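You operate a simulated robot arm through the tools that you are given. There is no shell and no other tool.

You run a simulated robot arm. Do the job below in one go: nothing can be reset, and whatever is moved stays where it is left.

JOB
Run the traveller car off its strip to the white mark.
Fine: stop knob out, then in again; lay the teal strip between the white fences. Where these are worked on the way, their far stop is far enough and under half their travel is too little: stop knob.
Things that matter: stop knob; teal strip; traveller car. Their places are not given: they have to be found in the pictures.

The check looks at the end state, three seconds after you hand in, the way a careful person would. Anything else that was tipped, shoved, dropped, spilled or broken makes it a failure.

ROBOT AND FRAMES
A 6-joint arm with a two-finger parallel gripper, fixed in place. Base frame: the origin is at the foot of the arm, x ahead of it, y to its left, z up; the work surface is at about z = 900. Units: mm, degrees, N and s.
With the tool pointing down near the work surface it reaches from about 300 to 660 mm from the base axis. Its first joint turns from -115.0 to 115.0 degrees. Payload 3.43 kg.
The TCP is the grasp point between the finger pads, 34 mm short of the fingertips. In the tool frame z runs along the fingers and y along their closing line. The gripper opens to 128 mm. The fingers are 24 mm wide and 12 mm thick; the gripper's body (48 by 130 mm) begins 96 mm behind the TCP.
Orientation is that of the tool frame in the base frame, as a unit quaternion [x, y, z, w]. With the fingers straight down and closing along the base's y, the tool's x points along the base's -x, its y along +y and its z along -z.

CONTROLS
- The arm moves only by the tool jog_arm. Its argument "plan" is text: rows parted by semicolons, each of 6 numbers parted by spaces: the shift along the tool's x, y, z in cm, then the turn, a rotation vector about the tool's x, y, z in degrees. In form: x y z wx wy wz; .... A call has 1 to 20 rows; each row shifts and turns the commanded pose from where the row before left it, along the tool's axes as they then stand. "grip" is the closure, from 0 (fully open) to 1 (shut), set as the call begins (left out, the last holds). Each row takes 0.2 s and may step no farther than 50 mm and 8.6 degrees from the row before; otherwise, or with a gripper value out of range, the whole call is refused. Where a pose cannot be reached the arm comes as near as it can. A force on the tool above 40 N (or 10 N above the force at the start of the call, whichever is more), or a blocked arm, ends the call early, and 0.2 s more pass. Each finger travels about 153 mm/s and halts on what it meets, pressing with about 23 N; the grip force reading is that of the motor and also rises with nothing between the fingers. The clock runs only during rows and for 0.2 s after the last one: add rows that do not move to give the fingers time. It gives the time, the measured TCP pose, the force on the tool (base axes), the opening and the grip force at its end, in the units of the frame above (readings bear some noise), with the torque about the TCP (base axes, N m) and any sound that the robot's microphone picked up.
- Cameras (640 x 400 px; columns grow to the right, rows downward): "scene" is fixed at [401.2, 649.4, 1639]; the picture's right is [-0.84, 0.54, 0.00], its down [0.42, 0.65, -0.64] and it looks along [-0.34, -0.53, -0.77] (base axes); focal length 335 px, centre (320, 200). "wrist" rides on the gripper at [76, -11, -160] in the tool frame; the picture's right is [0.15, 0.99, 0.00], its down [-0.88, 0.13, -0.46] and it looks along [-0.45, 0.07, 0.89] (tool axes); focal length 234 px, centre (320, 200).
- grab_frame(camera): a new picture of that camera. It takes no simulated time.
- slide_trunk(by): slides the trunk up (or, below 0, down) by that many mm; the arm rides with it, the base frame stays. It gives what a move gives, with no picture.
- locate(camera, pixels): for up to 12 pixels [column, row] of the newest picture of that camera ("zoom" is the newest enlarged one), the place [x, y, z] in the base frame of the surface seen there, good to about 2 mm. It takes no simulated time.
- zoom(camera, box): a new picture of the part [left, top, right, bottom] of that camera's present view, enlarged. It takes no simulated time.
- hand_in(): hands the job in; it is judged then, once.

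Open the gripper and draw the arm clear of the work before you hand the job in, unless the task says otherwise.

The tools are called after "Emit:" as a command line: name --argument value ..., lists and objects as JSON in quotes. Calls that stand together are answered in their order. jog_arm: Moves the arm, as the interface text tells. Its arguments: {"type":"object","properties":{"plan":{"type":"string"},"grip":{"type":"number"}},"required":["plan"]} The other tools are called the same way: slide_trunk (by) slides the trunk up or down; grab_frame (camera) takes a picture; locate (camera, pixels) gives the place of the surface under pixels of a picture; zoom (camera, box) takes an enlarged picture of a part of a camera's view; hand_in () hands the job in.

At the start:

```text
t: 0.0
ee_pos: [107.9, 364.7, 1273.6]
tcp_rot: [0.0, 1.0, -0.001, 0.0]
force: [0.3, 0.2, 0.7]
wrist_torque: [0.02, -0.02, 0.0]
opening: 128.1
grasp_force: 0.0
trunk travel left (down, up): [-925.0, 65.0]
```

scene: 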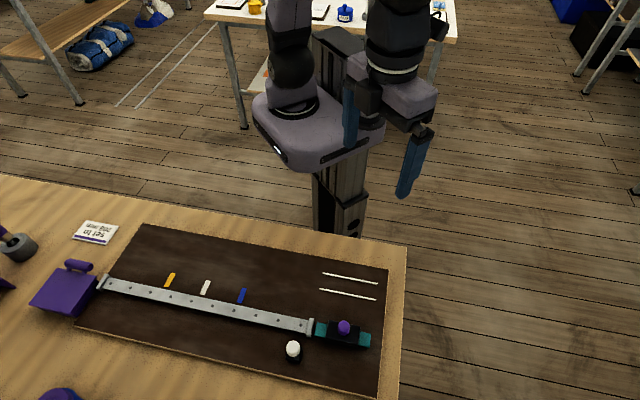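
wrist: 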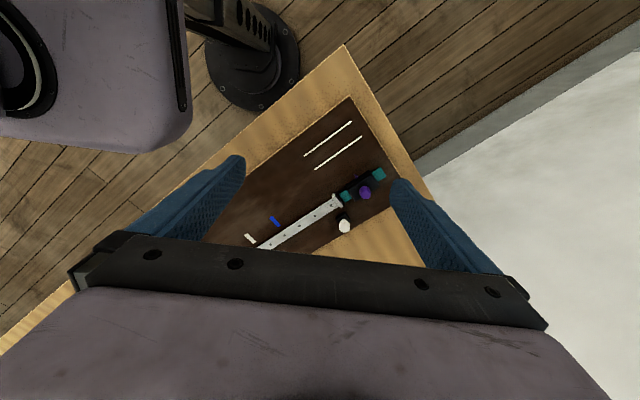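

The scene picture shows a dark board with a grey rail, a teal strip near (343,334) carrying a purple thing, a white knob at (293,350) and white fences near (348,285). I zoom in to see the details.

Emit:
zoom --camera "scene" --box '[260, 250, 420, 400]'

Emit:
zoom --camera "scene" --box '[60, 210, 260, 335]'

```text
2.67 times, centred on (340, 325) of scene
```

zoom: 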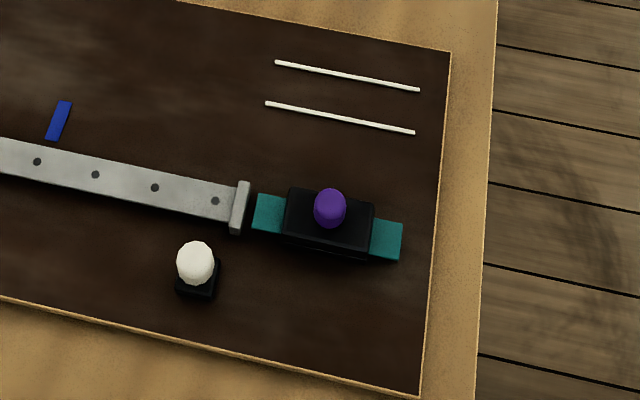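

```text
3.20 times, centred on (160, 272) of scene
```

zoom: 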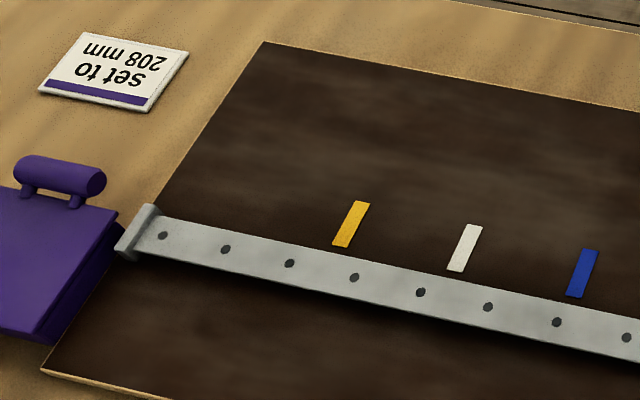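

The zooms show the car (black block, purple knob) on a teal strip near the rail's right end, and a white-topped stop knob beside it. I locate the main features in the first scene picture.

Emit:
zoom --camera "scene" --box '[270, 300, 390, 375]'

Emit:
locate --camera "scene" --pixels '[[100, 283], [120, 290], [170, 280], [205, 288], [241, 296], [200, 302], [310, 326], [320, 330], [344, 326], [365, 340], [293, 346], [350, 295]]'

```text
5.33 times, centred on (330, 338) of scene
```

zoom: 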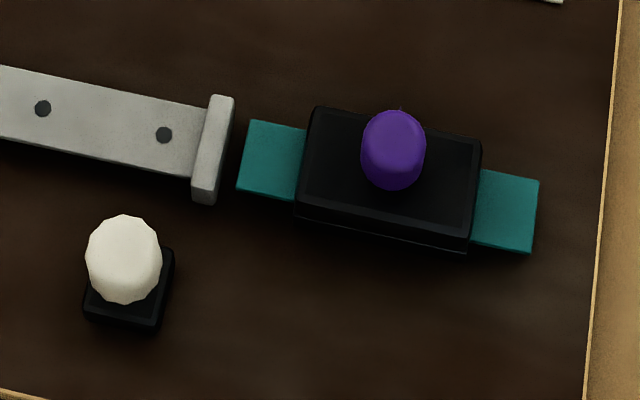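

```text
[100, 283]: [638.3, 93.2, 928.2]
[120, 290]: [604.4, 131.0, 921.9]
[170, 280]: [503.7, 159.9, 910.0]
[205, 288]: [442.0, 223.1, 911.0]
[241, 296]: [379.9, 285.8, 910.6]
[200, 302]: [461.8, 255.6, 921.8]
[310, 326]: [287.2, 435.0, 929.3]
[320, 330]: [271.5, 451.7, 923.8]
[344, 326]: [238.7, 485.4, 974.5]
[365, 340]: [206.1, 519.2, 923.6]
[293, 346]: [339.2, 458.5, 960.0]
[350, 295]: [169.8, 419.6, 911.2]
```

I use the newest zoom (270–390 x 300–375) to measure the strip corners, car corners, end stop and stop knob.

Emit:
locate --camera "zoom" --pixels '[[250, 123], [240, 187], [537, 182], [530, 250], [316, 110], [480, 145], [466, 240], [300, 205], [225, 100], [205, 200], [195, 105], [190, 172]]'

Emit:
locate --camera "zoom" --pixels '[[125, 240], [125, 220], [90, 260], [160, 260], [125, 300], [170, 255], [160, 325], [90, 315], [393, 135], [365, 150], [425, 150], [393, 185]]'

Emit:
zoom --camera "wrist" --box '[250, 100, 410, 250]'

```text
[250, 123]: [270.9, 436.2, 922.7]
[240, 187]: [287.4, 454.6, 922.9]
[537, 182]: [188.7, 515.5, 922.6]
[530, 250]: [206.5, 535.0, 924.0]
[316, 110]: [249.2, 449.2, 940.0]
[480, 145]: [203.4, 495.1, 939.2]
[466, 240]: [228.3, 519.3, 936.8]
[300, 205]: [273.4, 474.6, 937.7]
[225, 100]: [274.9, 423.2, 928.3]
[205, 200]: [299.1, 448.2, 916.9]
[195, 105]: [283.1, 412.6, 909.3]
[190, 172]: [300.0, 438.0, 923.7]
```

```text
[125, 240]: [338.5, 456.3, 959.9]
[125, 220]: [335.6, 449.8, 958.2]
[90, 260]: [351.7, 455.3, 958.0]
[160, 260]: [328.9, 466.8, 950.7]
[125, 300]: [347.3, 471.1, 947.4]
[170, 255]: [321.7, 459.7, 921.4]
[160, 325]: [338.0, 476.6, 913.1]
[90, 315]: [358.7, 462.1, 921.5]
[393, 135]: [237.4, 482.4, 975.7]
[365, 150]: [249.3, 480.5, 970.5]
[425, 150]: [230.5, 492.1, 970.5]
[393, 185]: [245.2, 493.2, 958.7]
```

```text
2.67 times, centred on (330, 175) of wrist
```

zoom: 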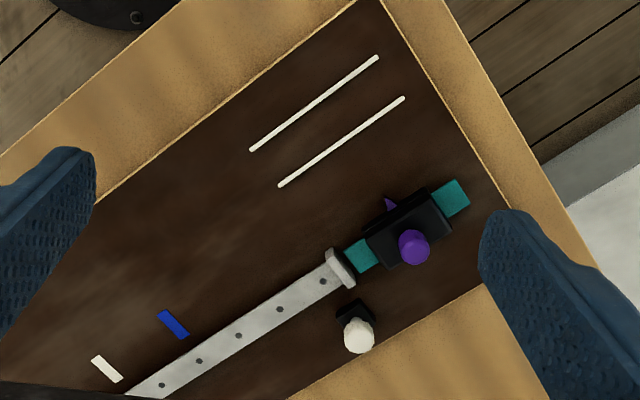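

The wrist zoom also shows a small purple pointer on the car's fence side, plus the two white fences. I measure the fences, marks and arm base to plan reach.

Emit:
locate --camera "wrist" --pixels '[[344, 138], [313, 157], [351, 122], [305, 155], [361, 137], [315, 169], [397, 176], [336, 200], [363, 190], [251, 239], [275, 220], [378, 174]]'

Emit:
locate --camera "scene" --pixels '[[290, 100], [300, 150], [350, 60], [395, 50], [290, 60], [410, 170], [365, 100], [345, 185], [330, 225], [60, 285], [80, 265], [10, 240]]'

Emit:
zoom --camera "scene" --box '[310, 262, 390, 312]'

```text
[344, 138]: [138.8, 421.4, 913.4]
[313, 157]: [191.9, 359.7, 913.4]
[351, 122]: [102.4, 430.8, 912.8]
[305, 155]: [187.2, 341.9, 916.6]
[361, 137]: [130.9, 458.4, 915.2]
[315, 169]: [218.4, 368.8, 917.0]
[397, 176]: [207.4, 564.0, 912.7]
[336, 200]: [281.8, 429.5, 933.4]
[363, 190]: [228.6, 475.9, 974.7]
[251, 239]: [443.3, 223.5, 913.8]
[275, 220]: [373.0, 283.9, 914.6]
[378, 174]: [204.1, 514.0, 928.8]
```

```text
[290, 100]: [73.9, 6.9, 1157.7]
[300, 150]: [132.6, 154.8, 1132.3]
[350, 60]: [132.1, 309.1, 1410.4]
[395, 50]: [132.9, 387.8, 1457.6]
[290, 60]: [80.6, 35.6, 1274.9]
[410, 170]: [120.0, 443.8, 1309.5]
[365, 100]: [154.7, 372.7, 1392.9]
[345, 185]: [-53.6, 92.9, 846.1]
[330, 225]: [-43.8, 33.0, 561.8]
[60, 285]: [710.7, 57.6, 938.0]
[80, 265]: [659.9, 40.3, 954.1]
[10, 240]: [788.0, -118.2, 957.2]
```

```text
8.00 times, centred on (350, 287) of scene
```

zoom: 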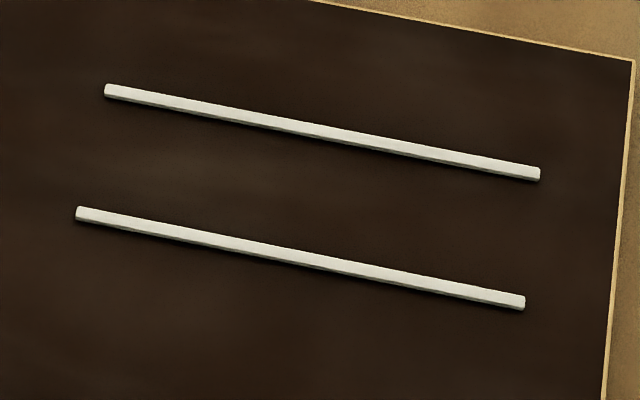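

The fences are clear in the newest zoom; I measure their ends.

Emit:
locate --camera "zoom" --pixels '[[109, 88], [538, 172], [80, 212], [522, 300], [320, 130], [300, 255], [320, 195], [109, 94], [538, 179], [80, 219], [522, 308]]'

Emit:
zoom --camera "scene" --box '[90, 260, 250, 360]'

```text
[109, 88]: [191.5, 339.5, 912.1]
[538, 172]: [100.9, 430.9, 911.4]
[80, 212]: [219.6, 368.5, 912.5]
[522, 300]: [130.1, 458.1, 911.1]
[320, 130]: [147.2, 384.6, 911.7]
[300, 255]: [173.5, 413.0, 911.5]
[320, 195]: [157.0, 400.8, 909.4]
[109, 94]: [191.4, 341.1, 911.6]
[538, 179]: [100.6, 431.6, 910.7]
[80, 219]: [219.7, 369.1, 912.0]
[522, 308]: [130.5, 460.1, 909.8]
```

```text
4.00 times, centred on (170, 310) of scene
```

zoom: 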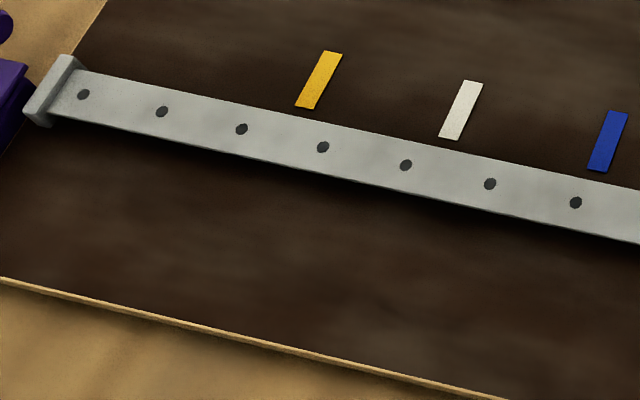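

The newest zoom shows the rail with its three marks (yellow 318,80; white 461,110; blue 608,140). I measure the rail edges, holes and mark ends.

Emit:
locate --camera "zoom" --pixels '[[84, 95], [323, 147], [405, 165], [490, 184], [576, 203], [474, 82], [449, 137], [452, 109], [470, 111], [200, 98], [190, 143], [461, 110]]'

Emit:
zoom --camera "scene" --box '[220, 290, 340, 365]'

```text
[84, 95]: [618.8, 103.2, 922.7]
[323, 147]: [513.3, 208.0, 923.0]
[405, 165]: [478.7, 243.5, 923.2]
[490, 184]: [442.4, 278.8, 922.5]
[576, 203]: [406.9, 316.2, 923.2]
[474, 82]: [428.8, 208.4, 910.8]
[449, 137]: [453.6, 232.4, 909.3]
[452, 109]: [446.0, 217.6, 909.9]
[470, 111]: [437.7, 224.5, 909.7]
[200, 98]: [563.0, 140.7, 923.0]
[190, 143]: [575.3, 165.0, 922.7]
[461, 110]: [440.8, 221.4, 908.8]
```

```text
5.33 times, centred on (280, 328) of scene
```

zoom: 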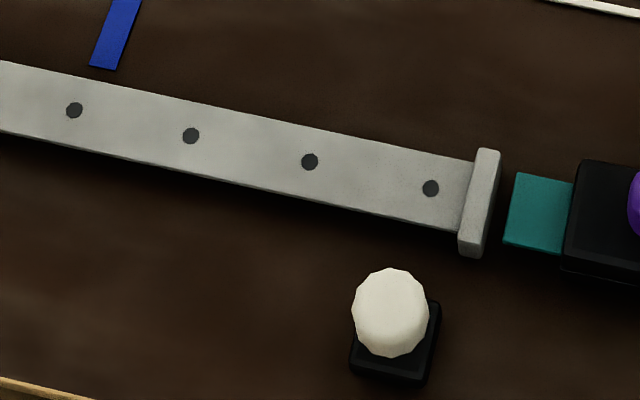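

Emit:
locate --camera "zoom" --pixels '[[74, 110], [191, 135], [309, 161], [430, 188], [489, 152], [470, 240], [498, 155], [482, 244], [445, 155], [430, 225], [518, 175], [507, 240]]'

```text
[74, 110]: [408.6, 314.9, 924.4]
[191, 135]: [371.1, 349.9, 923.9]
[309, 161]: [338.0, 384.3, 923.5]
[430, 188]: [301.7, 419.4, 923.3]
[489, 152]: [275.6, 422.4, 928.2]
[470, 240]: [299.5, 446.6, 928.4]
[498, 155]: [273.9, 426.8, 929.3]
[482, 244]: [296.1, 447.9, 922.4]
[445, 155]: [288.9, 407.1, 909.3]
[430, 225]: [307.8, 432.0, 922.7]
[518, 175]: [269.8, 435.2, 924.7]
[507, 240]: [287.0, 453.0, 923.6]
```

The rail's centre line is x+y≈722 at 45°, and the strip lies on the same line with a ~8 mm gap to the end stop plate. I move the arm over the work and turn the tool 45° so the fingers close across the rail, then look with the wrist camera.

Emit:
jog_arm --plan "-3.2 2.25 2.5 0 0 0;-3.2 2.25 2.5 0 0 0;-3.2 2.25 2.5 0 0 0;-3.2 2.25 2.5 0 0 0;-3.2 2.25 2.5 0 0 0;-3.2 2.25 2.5 0 0 0;0 0 0 0 0 7.5;0 0 0 0 0 7.5;0 0 0 0 0 7.5;0 0 0 0 0 7.5;0 0 0 0 0 7.5;0 0 0 0 0 7.5;0 0 0 0 0 0" --grip 0

Emit:
grab_frame --camera "wrist"

Emit:
grab_frame --camera "scene"

```text
t: 2.8
ee_pos: [300.9, 499.5, 1123.9]
tcp_rot: [0.383, 0.924, 0.0, -0.001]
force: [0.0, -0.3, 0.6]
wrist_torque: [0.03, -0.01, 0.0]
opening: 128.1
grasp_force: 0.1
trunk travel left (down, up): [-925.0, 65.0]
```

```text
taken
```

wrist: 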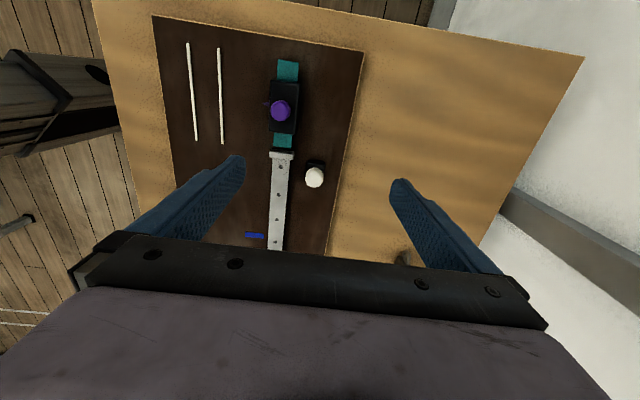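

```text
taken
```

scene: 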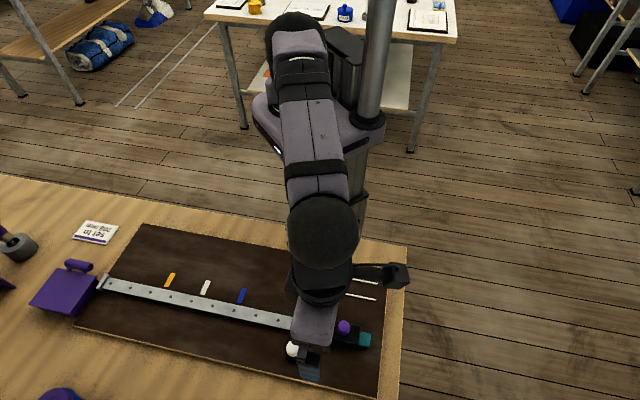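

Tool x now points along the strip and y across the rail. I zoom the wrist view on the strip, car, end stop and knob.

Emit:
zoom --camera "wrist" --box '[250, 50, 350, 113]'

Emit:
zoom --camera "wrist" --box '[250, 130, 350, 193]'

```text
6.35 times, centred on (300, 82) of wrist
```

zoom: 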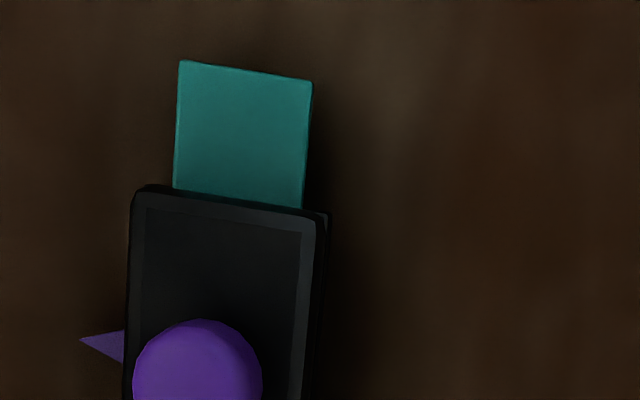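

```text
6.35 times, centred on (300, 162) of wrist
```

zoom: 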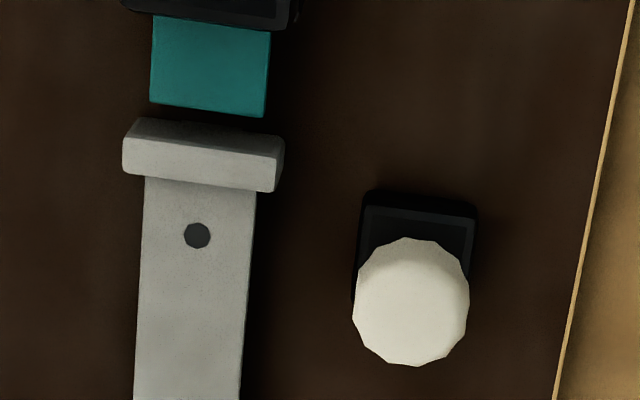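

The newest zoom shows the end stop plate (203,155) straddling the rail's end, and the white knob over a black base (415,300). I measure knob, base and plate.

Emit:
locate --camera "zoom" --pixels '[[410, 290], [358, 290], [466, 290], [410, 240], [410, 358], [365, 205], [475, 215], [140, 122], [283, 142], [128, 168], [272, 185], [197, 235]]'

Emit:
locate --camera "wrist" --pixels '[[268, 105], [279, 108], [279, 101], [289, 110], [296, 62], [278, 60], [285, 70], [271, 130], [275, 143], [291, 146]]'

```text
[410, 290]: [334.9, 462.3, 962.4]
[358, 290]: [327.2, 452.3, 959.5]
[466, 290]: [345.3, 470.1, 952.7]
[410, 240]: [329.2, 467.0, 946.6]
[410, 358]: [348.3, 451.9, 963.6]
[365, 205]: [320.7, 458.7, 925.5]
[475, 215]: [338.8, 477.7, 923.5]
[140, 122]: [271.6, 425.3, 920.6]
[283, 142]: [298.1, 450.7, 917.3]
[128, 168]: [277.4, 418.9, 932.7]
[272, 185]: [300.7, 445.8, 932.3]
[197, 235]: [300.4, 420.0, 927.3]
```

```text
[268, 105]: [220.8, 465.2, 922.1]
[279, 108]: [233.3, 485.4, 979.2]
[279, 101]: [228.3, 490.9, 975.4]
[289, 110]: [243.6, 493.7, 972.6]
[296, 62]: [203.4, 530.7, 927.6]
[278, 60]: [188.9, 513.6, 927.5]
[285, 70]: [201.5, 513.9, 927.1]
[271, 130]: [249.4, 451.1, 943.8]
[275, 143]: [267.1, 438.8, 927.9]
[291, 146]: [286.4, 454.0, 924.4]
```

The knob centre computes to about (338.7, 459.6) with top z≈961 and base top z≈922. I set the fingers to ~60 mm opening and move to just above the knob.

Emit:
jog_arm --plan "-1.83 -0.05 2 0 0 0;-1.83 -0.05 4 0 0 0;-1.83 -0.05 4.5 0 0 0;0 0 0 0 0 0" --grip 0.53

Emit:
grab_frame --camera "wrist"

Emit:
zoom --camera "scene" --box '[260, 290, 380, 365]'

```text
t: 3.8
ee_pos: [340.4, 458.6, 1018.4]
tcp_rot: [0.383, 0.924, 0.001, 0.0]
force: [-0.3, -0.2, 0.6]
wrist_torque: [0.01, -0.02, 0.01]
opening: 60.3
grasp_force: 0.1
trunk travel left (down, up): [-925.0, 65.0]
```

```text
taken
```

wrist: 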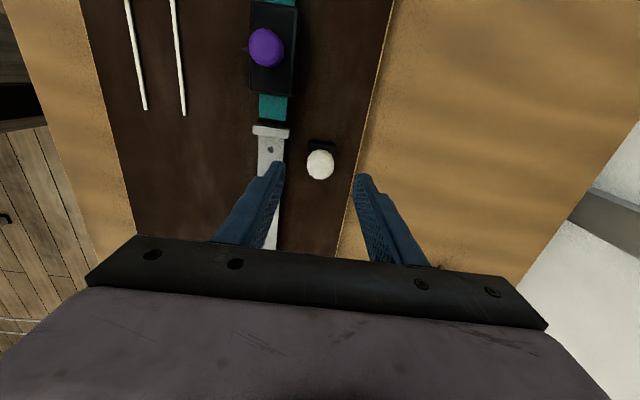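

```text
5.33 times, centred on (320, 328) of scene
```

zoom: 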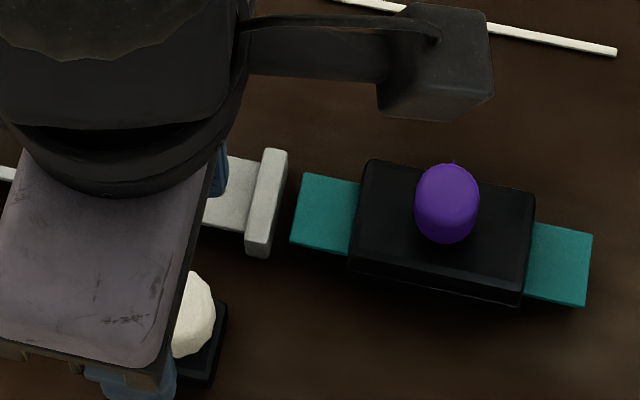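

The knob at wrist (320,165) sits between the fingertips (275,168) and (363,180). I check its place precisely from this nearer view.

Emit:
zoom --camera "wrist" --box '[240, 110, 360, 185]'

Emit:
locate --camera "wrist" --pixels '[[320, 165], [308, 163], [332, 166], [320, 151], [320, 178], [310, 143], [334, 145], [268, 128], [270, 149]]'

```text
5.33 times, centred on (300, 148) of wrist
```

zoom: 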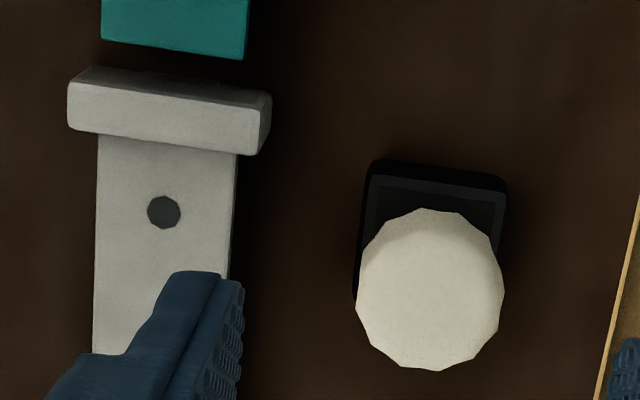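

```text
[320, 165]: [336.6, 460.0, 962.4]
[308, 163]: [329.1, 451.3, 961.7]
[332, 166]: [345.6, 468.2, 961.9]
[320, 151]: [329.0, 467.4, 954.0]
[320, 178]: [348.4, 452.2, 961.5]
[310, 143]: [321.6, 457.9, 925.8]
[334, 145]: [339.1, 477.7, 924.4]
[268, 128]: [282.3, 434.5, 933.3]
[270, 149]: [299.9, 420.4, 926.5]
```

The knob's top centre is about (338, 459.5, 962). I lower the fingers around it to TCP z≈961 (tips ~5 mm above the base) and then close.

Emit:
jog_arm --plan "0.2 -0.1 3 0 0 0;0 0 2.75 0 0 0;0 0 0 0 0 0" --grip 0.53

Emit:
grab_frame --camera "wrist"

```text
t: 4.6
ee_pos: [336.7, 459.7, 960.1]
tcp_rot: [0.383, 0.924, 0.0, 0.0]
force: [0.9, 0.1, 0.1]
wrist_torque: [-0.01, 0.0, -0.02]
opening: 60.3
grasp_force: 0.0
trunk travel left (down, up): [-925.0, 65.0]
```

```text
taken
```

wrist: 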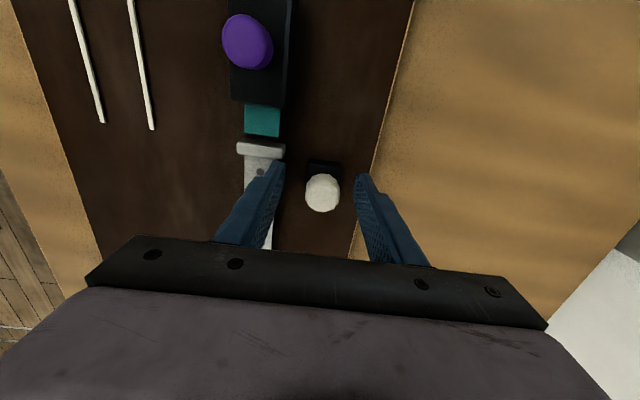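

The knob (322,192) is between the fingers with nothing else near. I close on it.

Emit:
jog_arm --plan "0 0 0 0 0 0;0 0 0 0 0 0;0 0 0 0 0 0" --grip 1

Emit:
grab_frame --camera "wrist"

```text
t: 5.4
ee_pos: [337.1, 461.6, 960.6]
tcp_rot: [0.382, 0.924, 0.002, 0.0]
force: [8.1, 8.1, 2.4]
wrist_torque: [0.14, 0.0, 0.08]
opening: 27.0
grasp_force: 44.6
trunk travel left (down, up): [-925.0, 65.0]
```

```text
taken
```

wrist: 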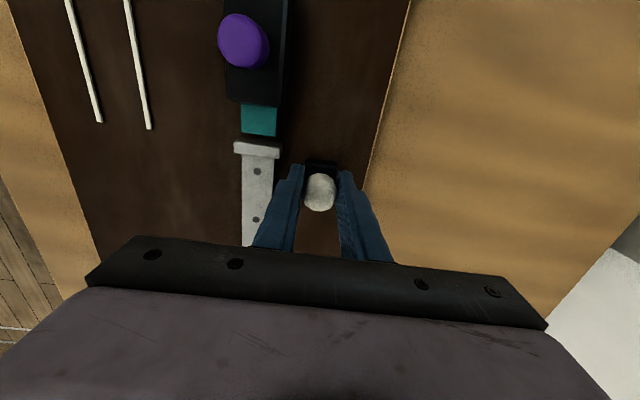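

The grip holds at 27 mm with a side force of ~11 N toward +n, so I ease the tool +1.5 mm along its y and begin pulling the knob up in small steps.

Emit:
jog_arm --plan "0 0.15 0 0 0 0;0 0 -0.3 0 0 0;0 0 -0.3 0 0 0;0 0 -0.3 0 0 0"

Emit:
grab_frame --camera "wrist"

Emit:
zoom --camera "scene" --box '[260, 290, 380, 365]'

```text
t: 6.4
ee_pos: [337.6, 460.2, 969.2]
tcp_rot: [0.382, 0.924, -0.001, 0.0]
force: [4.4, 3.4, -4.3]
wrist_torque: [0.44, 0.26, -0.01]
opening: 27.3
grasp_force: 44.5
trunk travel left (down, up): [-925.0, 65.0]
```

```text
taken
```

wrist: 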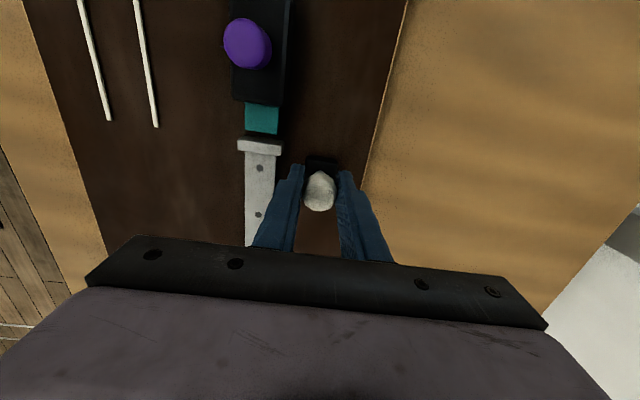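

```text
5.33 times, centred on (320, 328) of scene
```

zoom: 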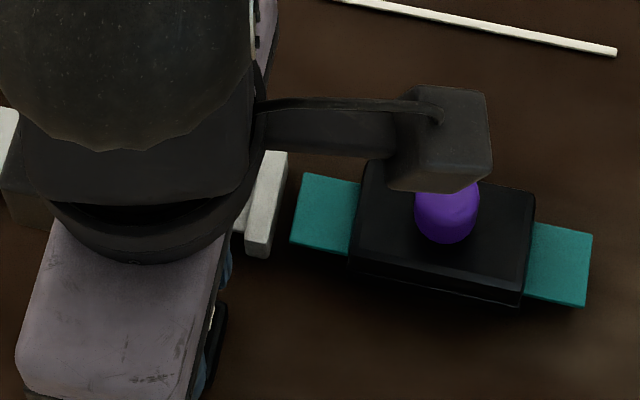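

The TCP rose 9 mm with only ~4 N pull; I check whether the knob rose with it and whether the plate at zoom (265,205) changed height.

Emit:
locate --camera "wrist" --pixels '[[319, 190], [319, 175], [261, 143], [245, 141], [277, 145], [260, 153], [320, 163], [260, 167]]'

Emit:
locate --camera "zoom" --pixels '[[270, 170], [262, 220], [255, 250], [330, 210], [210, 330]]'

Emit:
zoom --camera "wrist" --box '[220, 110, 380, 230]'

```text
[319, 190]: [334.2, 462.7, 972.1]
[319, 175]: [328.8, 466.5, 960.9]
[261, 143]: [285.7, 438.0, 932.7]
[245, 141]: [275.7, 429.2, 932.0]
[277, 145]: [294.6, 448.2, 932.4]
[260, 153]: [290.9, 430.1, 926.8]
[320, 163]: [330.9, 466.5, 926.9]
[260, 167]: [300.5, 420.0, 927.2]
```

```text
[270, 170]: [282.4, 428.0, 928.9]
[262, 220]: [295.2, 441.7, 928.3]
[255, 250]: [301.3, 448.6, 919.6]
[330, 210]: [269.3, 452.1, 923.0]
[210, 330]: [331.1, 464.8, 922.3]
```

```text
3.33 times, centred on (300, 170) of wrist
```

zoom: 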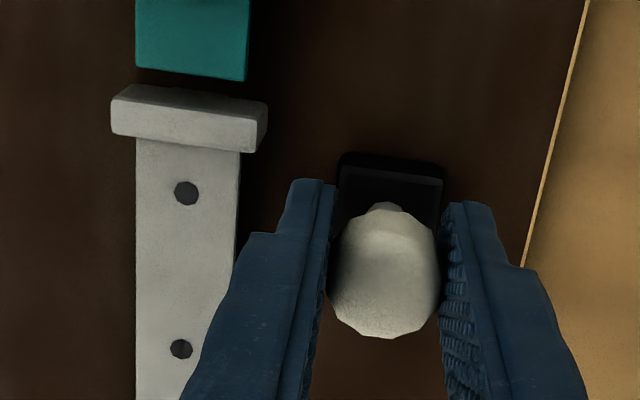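

The knob followed (top now 972); the plate is unchanged so far. I keep pulling up slowly to find the far stop.

Emit:
jog_arm --plan "0 0 -0.3 0 0 0;0 0 -0.3 0 0 0;0 0 -0.3 0 0 0"

Emit:
zoom --camera "wrist" --box '[220, 110, 380, 230]'

```text
t: 7.2
ee_pos: [337.0, 461.0, 972.4]
tcp_rot: [0.383, 0.924, -0.005, -0.002]
force: [9.0, 5.0, -29.4]
wrist_torque: [0.39, -0.24, 0.03]
opening: 27.2
grasp_force: 45.1
trunk travel left (down, up): [-925.0, 65.0]
```

```text
3.33 times, centred on (300, 170) of wrist
```

zoom: 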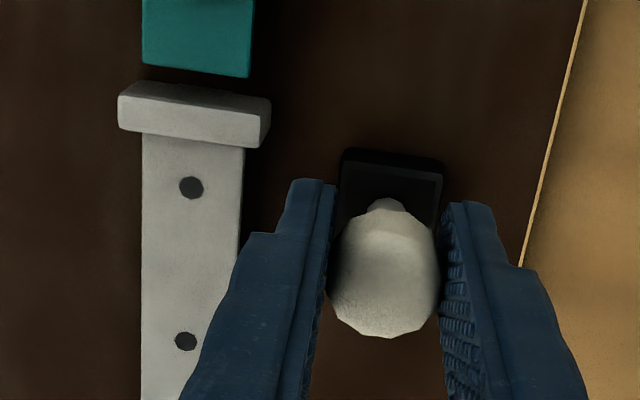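

The downward force reached ~29 N at about 12 mm of travel: the knob's far stop. I check whether the end stop plate has moved.

Emit:
zoom --camera "scene" --box '[260, 290, 380, 365]'

Emit:
locate --camera "zoom" --pixels '[[270, 170], [262, 220], [265, 190], [280, 170], [330, 210], [325, 190]]'

```text
5.33 times, centred on (320, 328) of scene
```

zoom: 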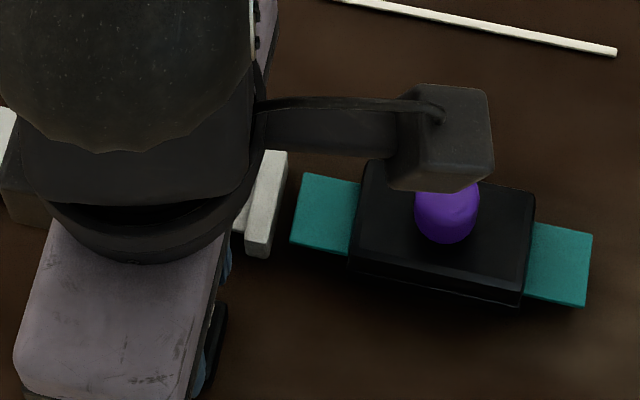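

```text
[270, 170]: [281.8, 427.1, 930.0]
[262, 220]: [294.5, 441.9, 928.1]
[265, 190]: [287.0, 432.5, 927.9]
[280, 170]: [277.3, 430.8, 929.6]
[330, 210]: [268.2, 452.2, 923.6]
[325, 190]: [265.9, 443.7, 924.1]
```

The plate still reads z≈929, so I hold for a moment while easing the pull, and look again before letting go.

Emit:
jog_arm --plan "0 0 0.3 0 0 0;0 0 0 0 0 0;0 0 0 0 0 0;0 0 0 0 0 0"

Emit:
zoom --camera "scene" --box '[260, 290, 380, 365]'

Emit:
locate --camera "zoom" --pixels '[[270, 170], [262, 220], [265, 190], [280, 170], [330, 210], [325, 190]]'

```text
t: 8.2
ee_pos: [337.4, 460.0, 974.5]
tcp_rot: [0.382, 0.924, -0.002, 0.0]
force: [3.6, -2.0, -24.4]
wrist_torque: [-0.29, -0.65, 0.07]
opening: 27.2
grasp_force: 44.6
trunk travel left (down, up): [-925.0, 65.0]
```

```text
5.33 times, centred on (320, 328) of scene
```

zoom: 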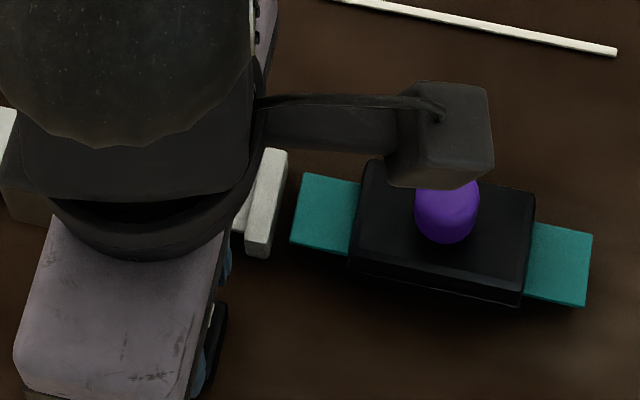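

```text
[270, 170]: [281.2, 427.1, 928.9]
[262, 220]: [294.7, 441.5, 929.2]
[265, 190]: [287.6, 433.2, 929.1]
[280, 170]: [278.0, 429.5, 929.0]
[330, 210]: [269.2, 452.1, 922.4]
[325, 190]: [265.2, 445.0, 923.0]
```

Force is still ~24 N down at z 974.5; I check the knob's own height in the wrist view for slip.

Emit:
grab_frame --camera "wrist"

Emit:
locate --camera "wrist" --pixels '[[319, 190], [319, 195], [319, 200], [317, 160], [319, 183], [300, 172], [340, 175]]'

Emit:
zoom --camera "wrist" --box '[280, 140, 360, 215]'

```text
taken
```

wrist: 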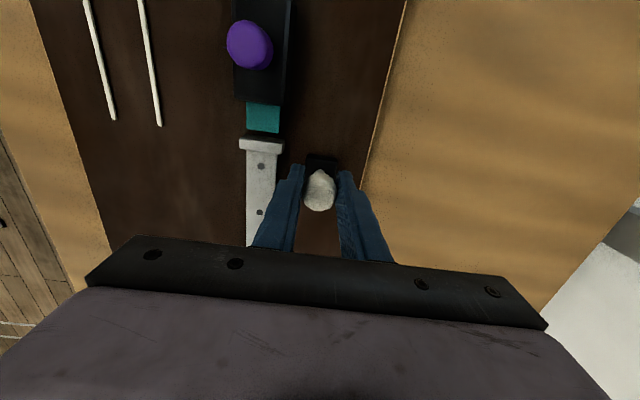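

```text
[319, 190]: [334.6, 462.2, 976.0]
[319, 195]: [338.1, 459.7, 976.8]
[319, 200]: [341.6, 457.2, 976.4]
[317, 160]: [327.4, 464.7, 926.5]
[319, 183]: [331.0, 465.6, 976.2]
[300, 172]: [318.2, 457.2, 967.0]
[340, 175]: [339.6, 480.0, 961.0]
```

```text
5.33 times, centred on (320, 178) of wrist
```

zoom: 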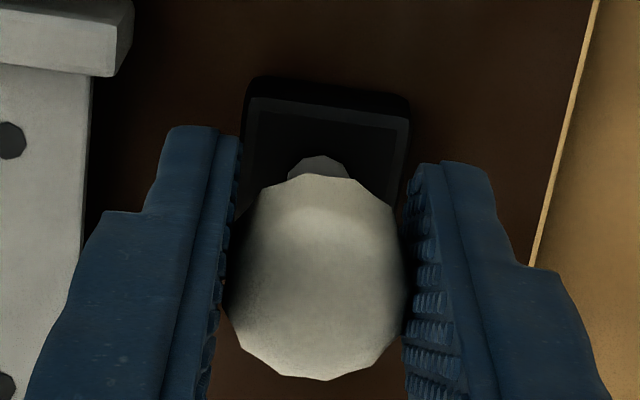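

The knob top reads 976 (14 mm up) with no slip, and it crept up under the pull, so it may have more travel. I pull a little further.

Emit:
jog_arm --plan "0 0 -0.2 0 0 0;0 0 0 0 0 0;0 0 -0.2 0 0 0;0 0 0 0 0 0;0 0 0 0 0 0"

Emit:
zoom --camera "scene" --box '[260, 290, 380, 365]'

Emit:
grab_frame --camera "wrist"

Emit:
locate --camera "wrist" --pixels '[[319, 190], [319, 195], [319, 200], [262, 143]]'

```text
t: 9.4
ee_pos: [337.7, 462.2, 977.2]
tcp_rot: [0.383, 0.924, -0.003, -0.001]
force: [-0.2, -1.0, -29.4]
wrist_torque: [0.37, -0.06, -0.04]
opening: 27.0
grasp_force: 45.2
trunk travel left (down, up): [-925.0, 65.0]
```

```text
5.33 times, centred on (320, 328) of scene
```

zoom: 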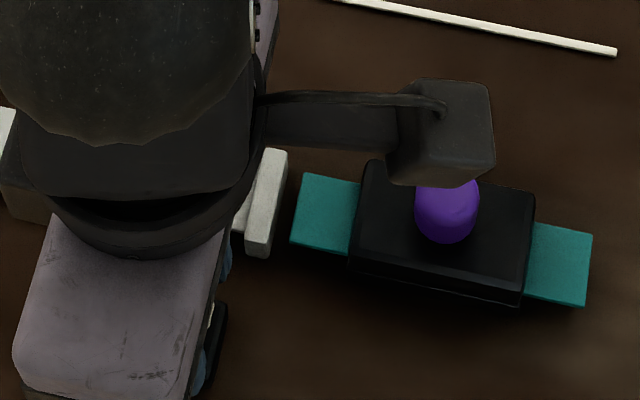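

```text
taken
```

wrist: 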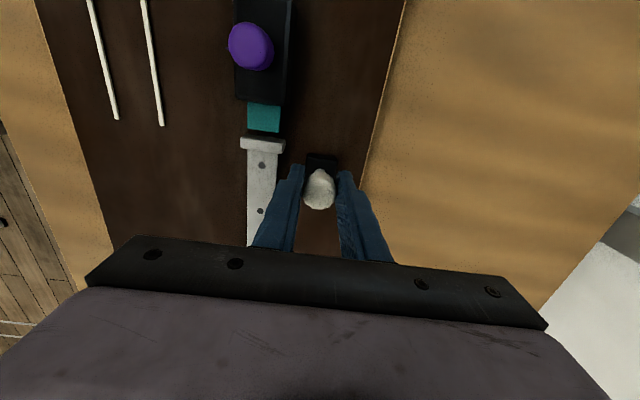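

```text
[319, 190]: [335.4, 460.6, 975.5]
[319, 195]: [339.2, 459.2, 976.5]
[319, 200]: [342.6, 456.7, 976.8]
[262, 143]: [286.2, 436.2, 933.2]
```

The knob top stays at 976 while the fingers slipped ~2 mm: that is its far stop (≈14 mm). I ease down and open to let go, then see whether knob and plate stay.

Emit:
jog_arm --plan "0 0 0.3 0 0 0;0 0 0 0 0 0"

Emit:
jog_arm --plan "0 0 0 0 0 0;0 0 0 0 0 0" --grip 0.53

Emit:
grab_frame --camera "wrist"

Emit:
locate --camera "wrist" --pixels '[[319, 190], [319, 195], [319, 200], [262, 143]]'

```text
t: 10.0
ee_pos: [337.0, 462.1, 975.6]
tcp_rot: [0.383, 0.924, -0.002, 0.0]
force: [-2.9, -3.3, -17.8]
wrist_torque: [-0.34, -0.26, 0.0]
opening: 27.0
grasp_force: 45.7
trunk travel left (down, up): [-925.0, 65.0]
```

```text
t: 10.6
ee_pos: [337.9, 461.8, 978.4]
tcp_rot: [0.383, 0.924, 0.001, 0.0]
force: [0.6, 0.0, 0.0]
wrist_torque: [-0.01, -0.01, 0.02]
opening: 60.2
grasp_force: 0.0
trunk travel left (down, up): [-925.0, 65.0]
```

```text
taken
```

wrist: 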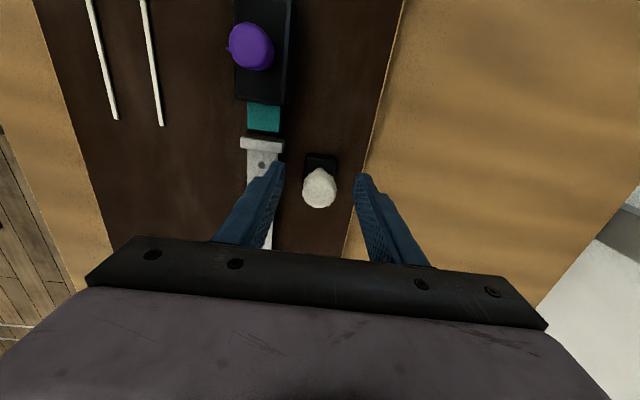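

```text
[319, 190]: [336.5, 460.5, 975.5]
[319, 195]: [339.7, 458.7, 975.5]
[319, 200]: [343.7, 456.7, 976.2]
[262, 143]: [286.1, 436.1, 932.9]
```

The knob stays out by itself (top 976) while the plate still stands at the rail's end. I raise the arm and move back to see the plate clearly.

Emit:
jog_arm --plan "0 0 -4 0 0 0;0 0 -4 0 0 0;-2 -3 -2 0 0 0;-2 -4 0 0 0 0;-2 -4 0 0 0 0;-2 -4 0 0 0 0;0 0 0 0 0 0"

Emit:
grab_frame --camera "wrist"

Emit:
zoom --camera "scene" --box '[260, 290, 380, 365]'

```text
t: 12.2
ee_pos: [287.1, 299.5, 1078.3]
tcp_rot: [0.383, 0.924, 0.0, 0.001]
force: [0.0, 0.3, -0.2]
wrist_torque: [-0.04, 0.02, 0.02]
opening: 60.3
grasp_force: 0.1
trunk travel left (down, up): [-925.0, 65.0]
```

```text
taken
```

wrist: 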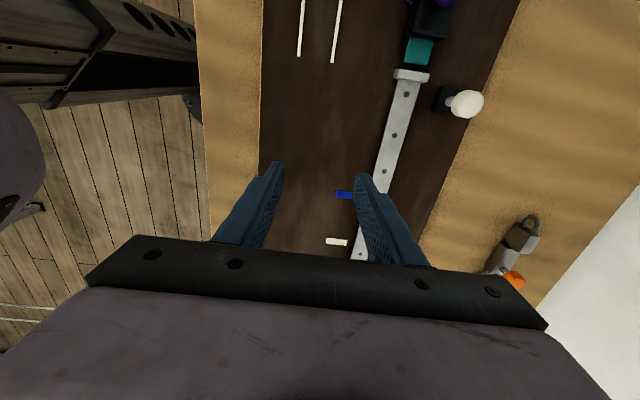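

```text
5.33 times, centred on (320, 328) of scene
```

zoom: 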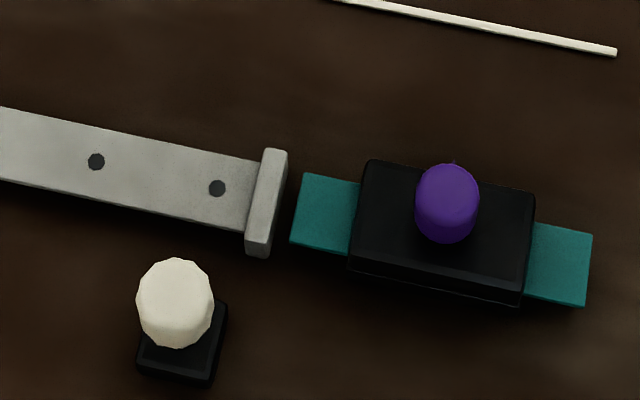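

The plate looks unchanged at zoom (268,200). I take the same zoom box as at the start to compare the plate exactly, and one of the far plate.

Emit:
zoom --camera "scene" --box '[270, 300, 390, 375]'

Emit:
locate --camera "zoom" --pixels '[[220, 110], [212, 145], [205, 180], [228, 115], [200, 195], [120, 240], [120, 300], [160, 300]]'

Emit:
zoom --camera "wrist" --box '[370, 40, 490, 130]'

```text
5.33 times, centred on (330, 338) of scene
```

zoom: 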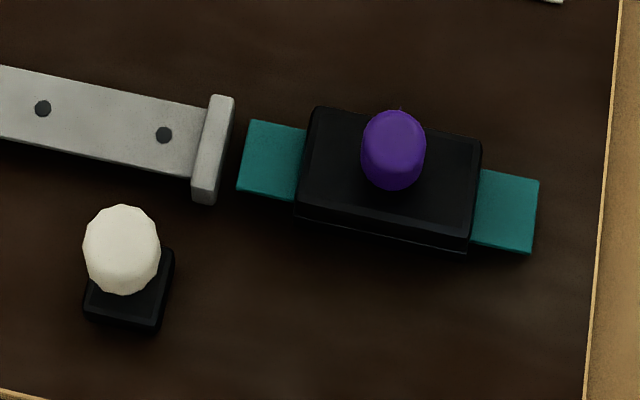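

```text
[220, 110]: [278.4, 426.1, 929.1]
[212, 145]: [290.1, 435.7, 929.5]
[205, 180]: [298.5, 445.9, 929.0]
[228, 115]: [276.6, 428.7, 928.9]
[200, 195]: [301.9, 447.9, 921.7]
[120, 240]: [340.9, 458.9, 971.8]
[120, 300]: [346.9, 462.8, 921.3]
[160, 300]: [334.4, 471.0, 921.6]
```

```text
4.44 times, centred on (430, 85) of wrist
```

zoom: 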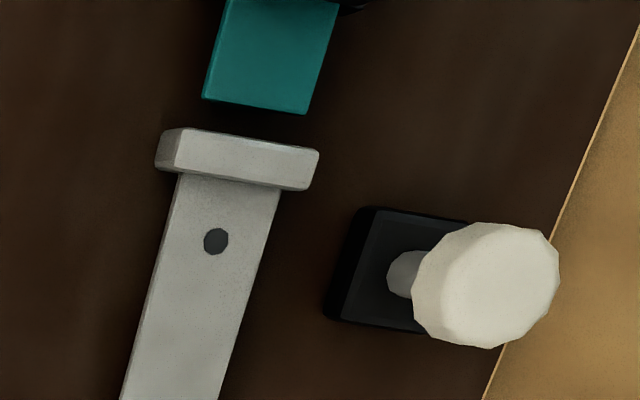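

The plate is exactly as at the start, though the knob is out. I'll probe gently whether the plate is now free: move closed fingertips above it at about (286.5, 435.4) first.

Emit:
jog_arm --plan "2.41 2.39 0 0 0 0;2.41 2.39 0 0 0 0;2.41 2.39 0 0 0 0;2.41 2.39 0 0 0 0;0 0 4.5 0 0 0;0 0 4.5 0 0 0;0 0 0 0 0 0" --grip 1

Emit:
grab_frame --camera "wrist"

Emit:
zoom --camera "scene" --box '[260, 290, 380, 365]'

```text
t: 13.8
ee_pos: [285.9, 437.7, 987.1]
tcp_rot: [0.383, 0.924, 0.0, 0.0]
force: [-0.9, -1.2, 0.1]
wrist_torque: [0.04, 0.0, 0.01]
opening: 0.0
grasp_force: 22.8
trunk travel left (down, up): [-925.0, 65.0]
```

```text
taken
```

wrist: 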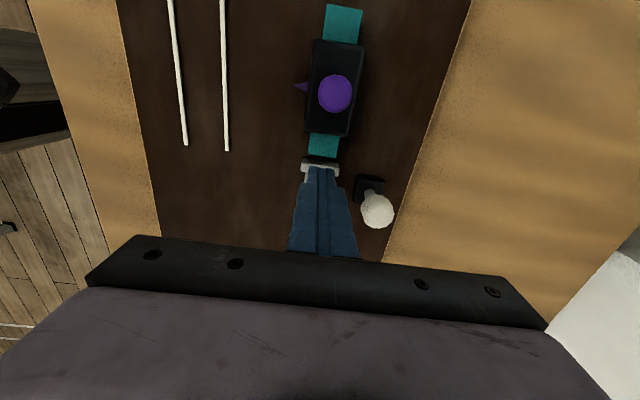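

```text
5.33 times, centred on (320, 328) of scene
```

zoom: 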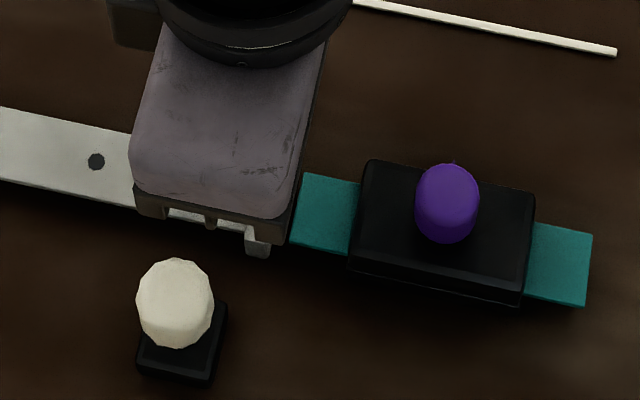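

Fingertips are at z≈953 right above the plate. I go down 21 mm, then one 2 mm step at a time, watching the force.

Emit:
jog_arm --plan "0 0 1 0 0 0;0 0 1 0 0 0;0 0 0.2 0 0 0;0 0 0 0 0 0"

```text
t: 14.8
ee_pos: [286.7, 435.6, 965.0]
tcp_rot: [0.383, 0.924, 0.0, -0.001]
force: [-0.6, -0.1, -0.5]
wrist_torque: [-0.03, -0.01, 0.0]
opening: 0.0
grasp_force: 23.3
trunk travel left (down, up): [-925.0, 65.0]
```

No contact yet at TCP z 965; I step down 1 mm at a time.

Emit:
jog_arm --plan "0 0 0.1 0 0 0;0 0 0.1 0 0 0;0 0 0 0 0 0"

```text
t: 15.6
ee_pos: [286.4, 433.9, 963.1]
tcp_rot: [0.383, 0.924, -0.001, 0.0]
force: [-0.6, 1.0, -0.3]
wrist_torque: [-0.02, 0.01, -0.03]
opening: 0.0
grasp_force: 22.9
trunk travel left (down, up): [-925.0, 65.0]
```

Emit:
jog_arm --plan "0 0 0.1 0 0 0;0 0 0.1 0 0 0;0 0 0 0 0 0"

Emit:
zoom --camera "scene" --box '[260, 290, 380, 365]'

Emit:
zoom --camera "wrist" --box '[260, 120, 380, 195]'

```text
t: 16.4
ee_pos: [288.0, 433.4, 961.8]
tcp_rot: [0.382, 0.924, 0.0, 0.0]
force: [0.3, -0.1, 0.0]
wrist_torque: [0.0, 0.01, 0.01]
opening: 0.0
grasp_force: 23.3
trunk travel left (down, up): [-925.0, 65.0]
```

```text
5.33 times, centred on (320, 328) of scene
```

zoom: 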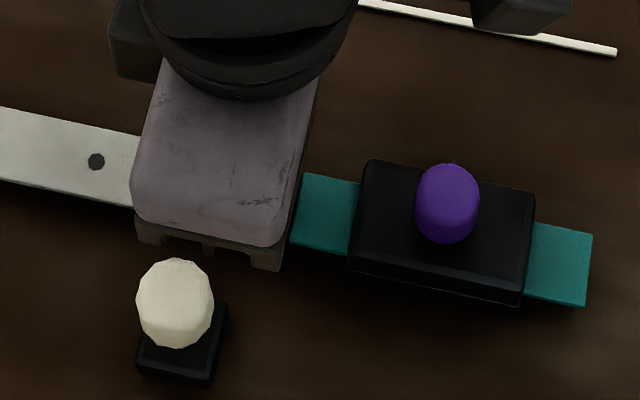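

```text
5.33 times, centred on (320, 158) of wrist
```

zoom: 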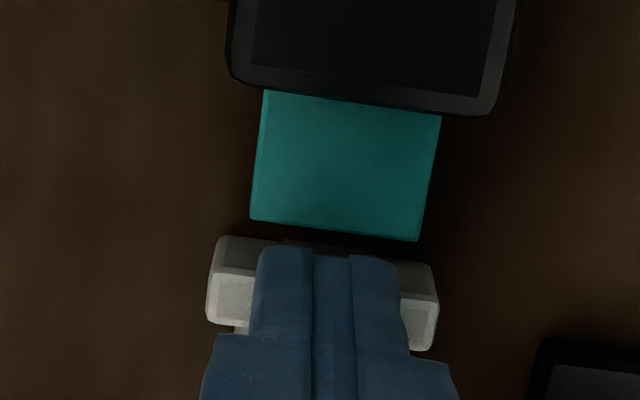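

No contact yet with the tips at ~928. I go on down 1 mm at a time, stopping short of the rail top at 923.

Emit:
jog_arm --plan "0 0 0.1 0 0 0;0 0 0.1 0 0 0;0 0 0 0 0 0"

Emit:
zoom --camera "wrist" --box '[260, 120, 380, 195]'

```text
t: 17.2
ee_pos: [287.4, 433.9, 960.1]
tcp_rot: [0.382, 0.924, 0.001, 0.0]
force: [2.7, 0.1, 8.8]
wrist_torque: [-0.07, -0.09, 0.04]
opening: 0.1
grasp_force: 23.0
trunk travel left (down, up): [-925.0, 65.0]
```

```text
5.33 times, centred on (320, 158) of wrist
```

zoom: 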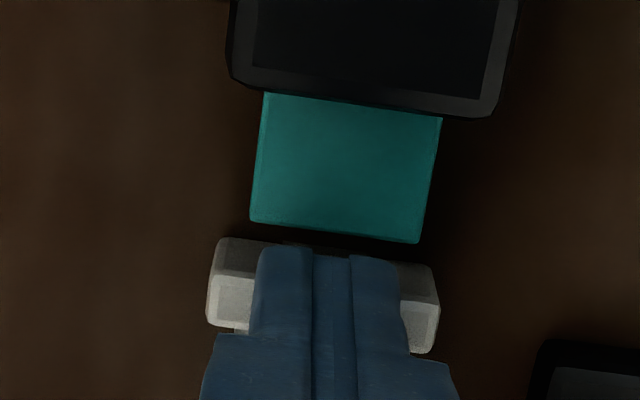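

Contact: 8.8 N up at TCP z 960. I press a touch more (1 mm) to see whether the plate gives way downward.

Emit:
jog_arm --plan "0 0 0.1 0 0 0;0 0 0 0 0 0;0 0 0 0 0 0"

```text
t: 18.0
ee_pos: [286.9, 434.1, 959.8]
tcp_rot: [0.382, 0.924, 0.002, 0.0]
force: [3.7, 0.9, 16.3]
wrist_torque: [-0.15, -0.16, -0.03]
opening: 0.2
grasp_force: 22.7
trunk travel left (down, up): [-925.0, 65.0]
```

The plate stays solid under 16 N. I back off upward and shift aside for close zooms of the plate, the strip and the car's underside.

Emit:
jog_arm --plan "0 0 -0.5 0 0 0;0 0 -4 0 0 0;0 0 -4 0 0 0;-3 0 -2 0 0 0;-4 0 0 0 0 0;0 0 0 0 0 0"

Emit:
zoom --camera "scene" --box '[295, 305, 345, 337]'

Emit:
zoom --camera "scene" --box '[320, 310, 380, 350]'

Emit:
zoom --camera "scene" --box '[270, 325, 320, 365]'

Emit:
grab_frame --camera "wrist"

```text
t: 19.4
ee_pos: [337.9, 384.7, 1059.4]
tcp_rot: [0.383, 0.924, 0.0, 0.0]
force: [0.0, -0.6, 0.4]
wrist_torque: [-0.01, -0.02, 0.01]
opening: 0.4
grasp_force: 22.8
trunk travel left (down, up): [-925.0, 65.0]
```

```text
12.50 times, centred on (320, 321) of scene
```

zoom: 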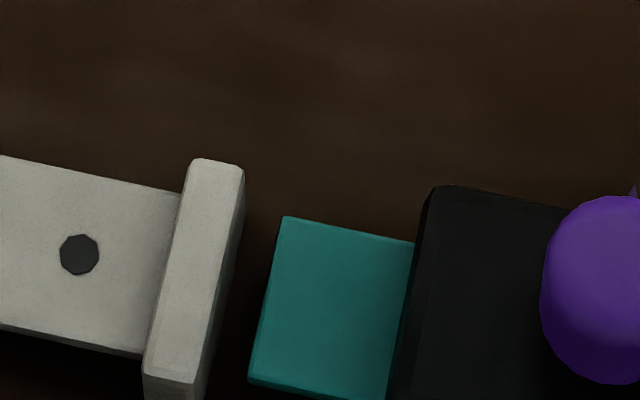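

```text
10.00 times, centred on (350, 330) of scene
```

zoom: 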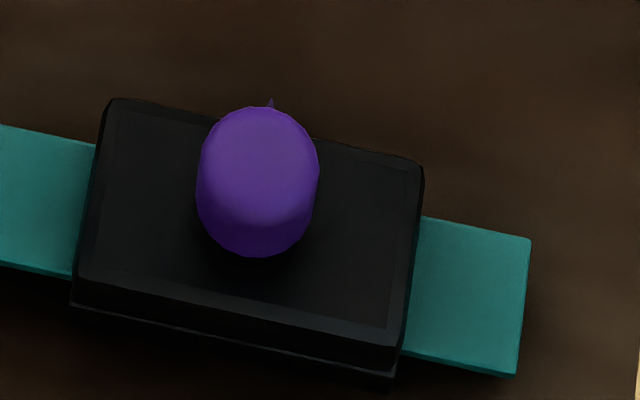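

```text
10.00 times, centred on (295, 345) of scene
```

zoom: 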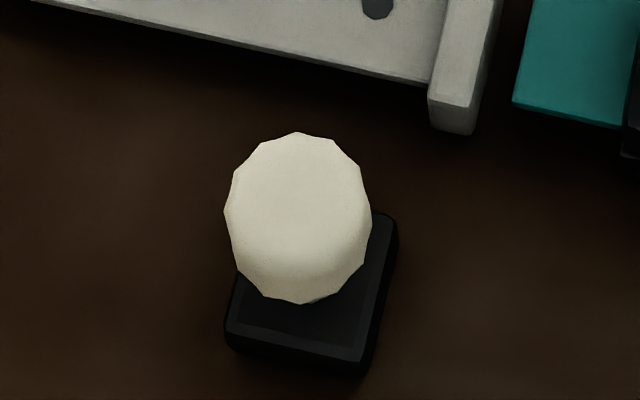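

```text
taken
```

wrist: 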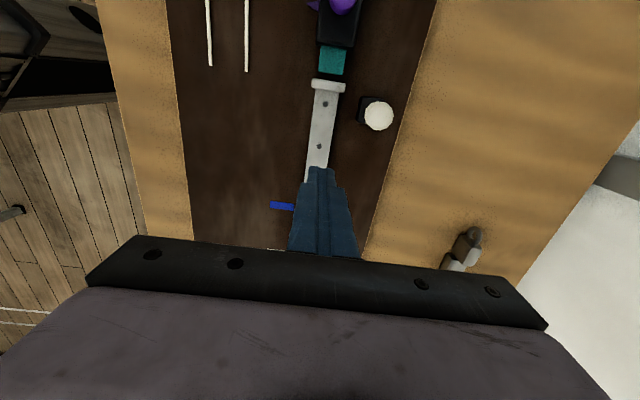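

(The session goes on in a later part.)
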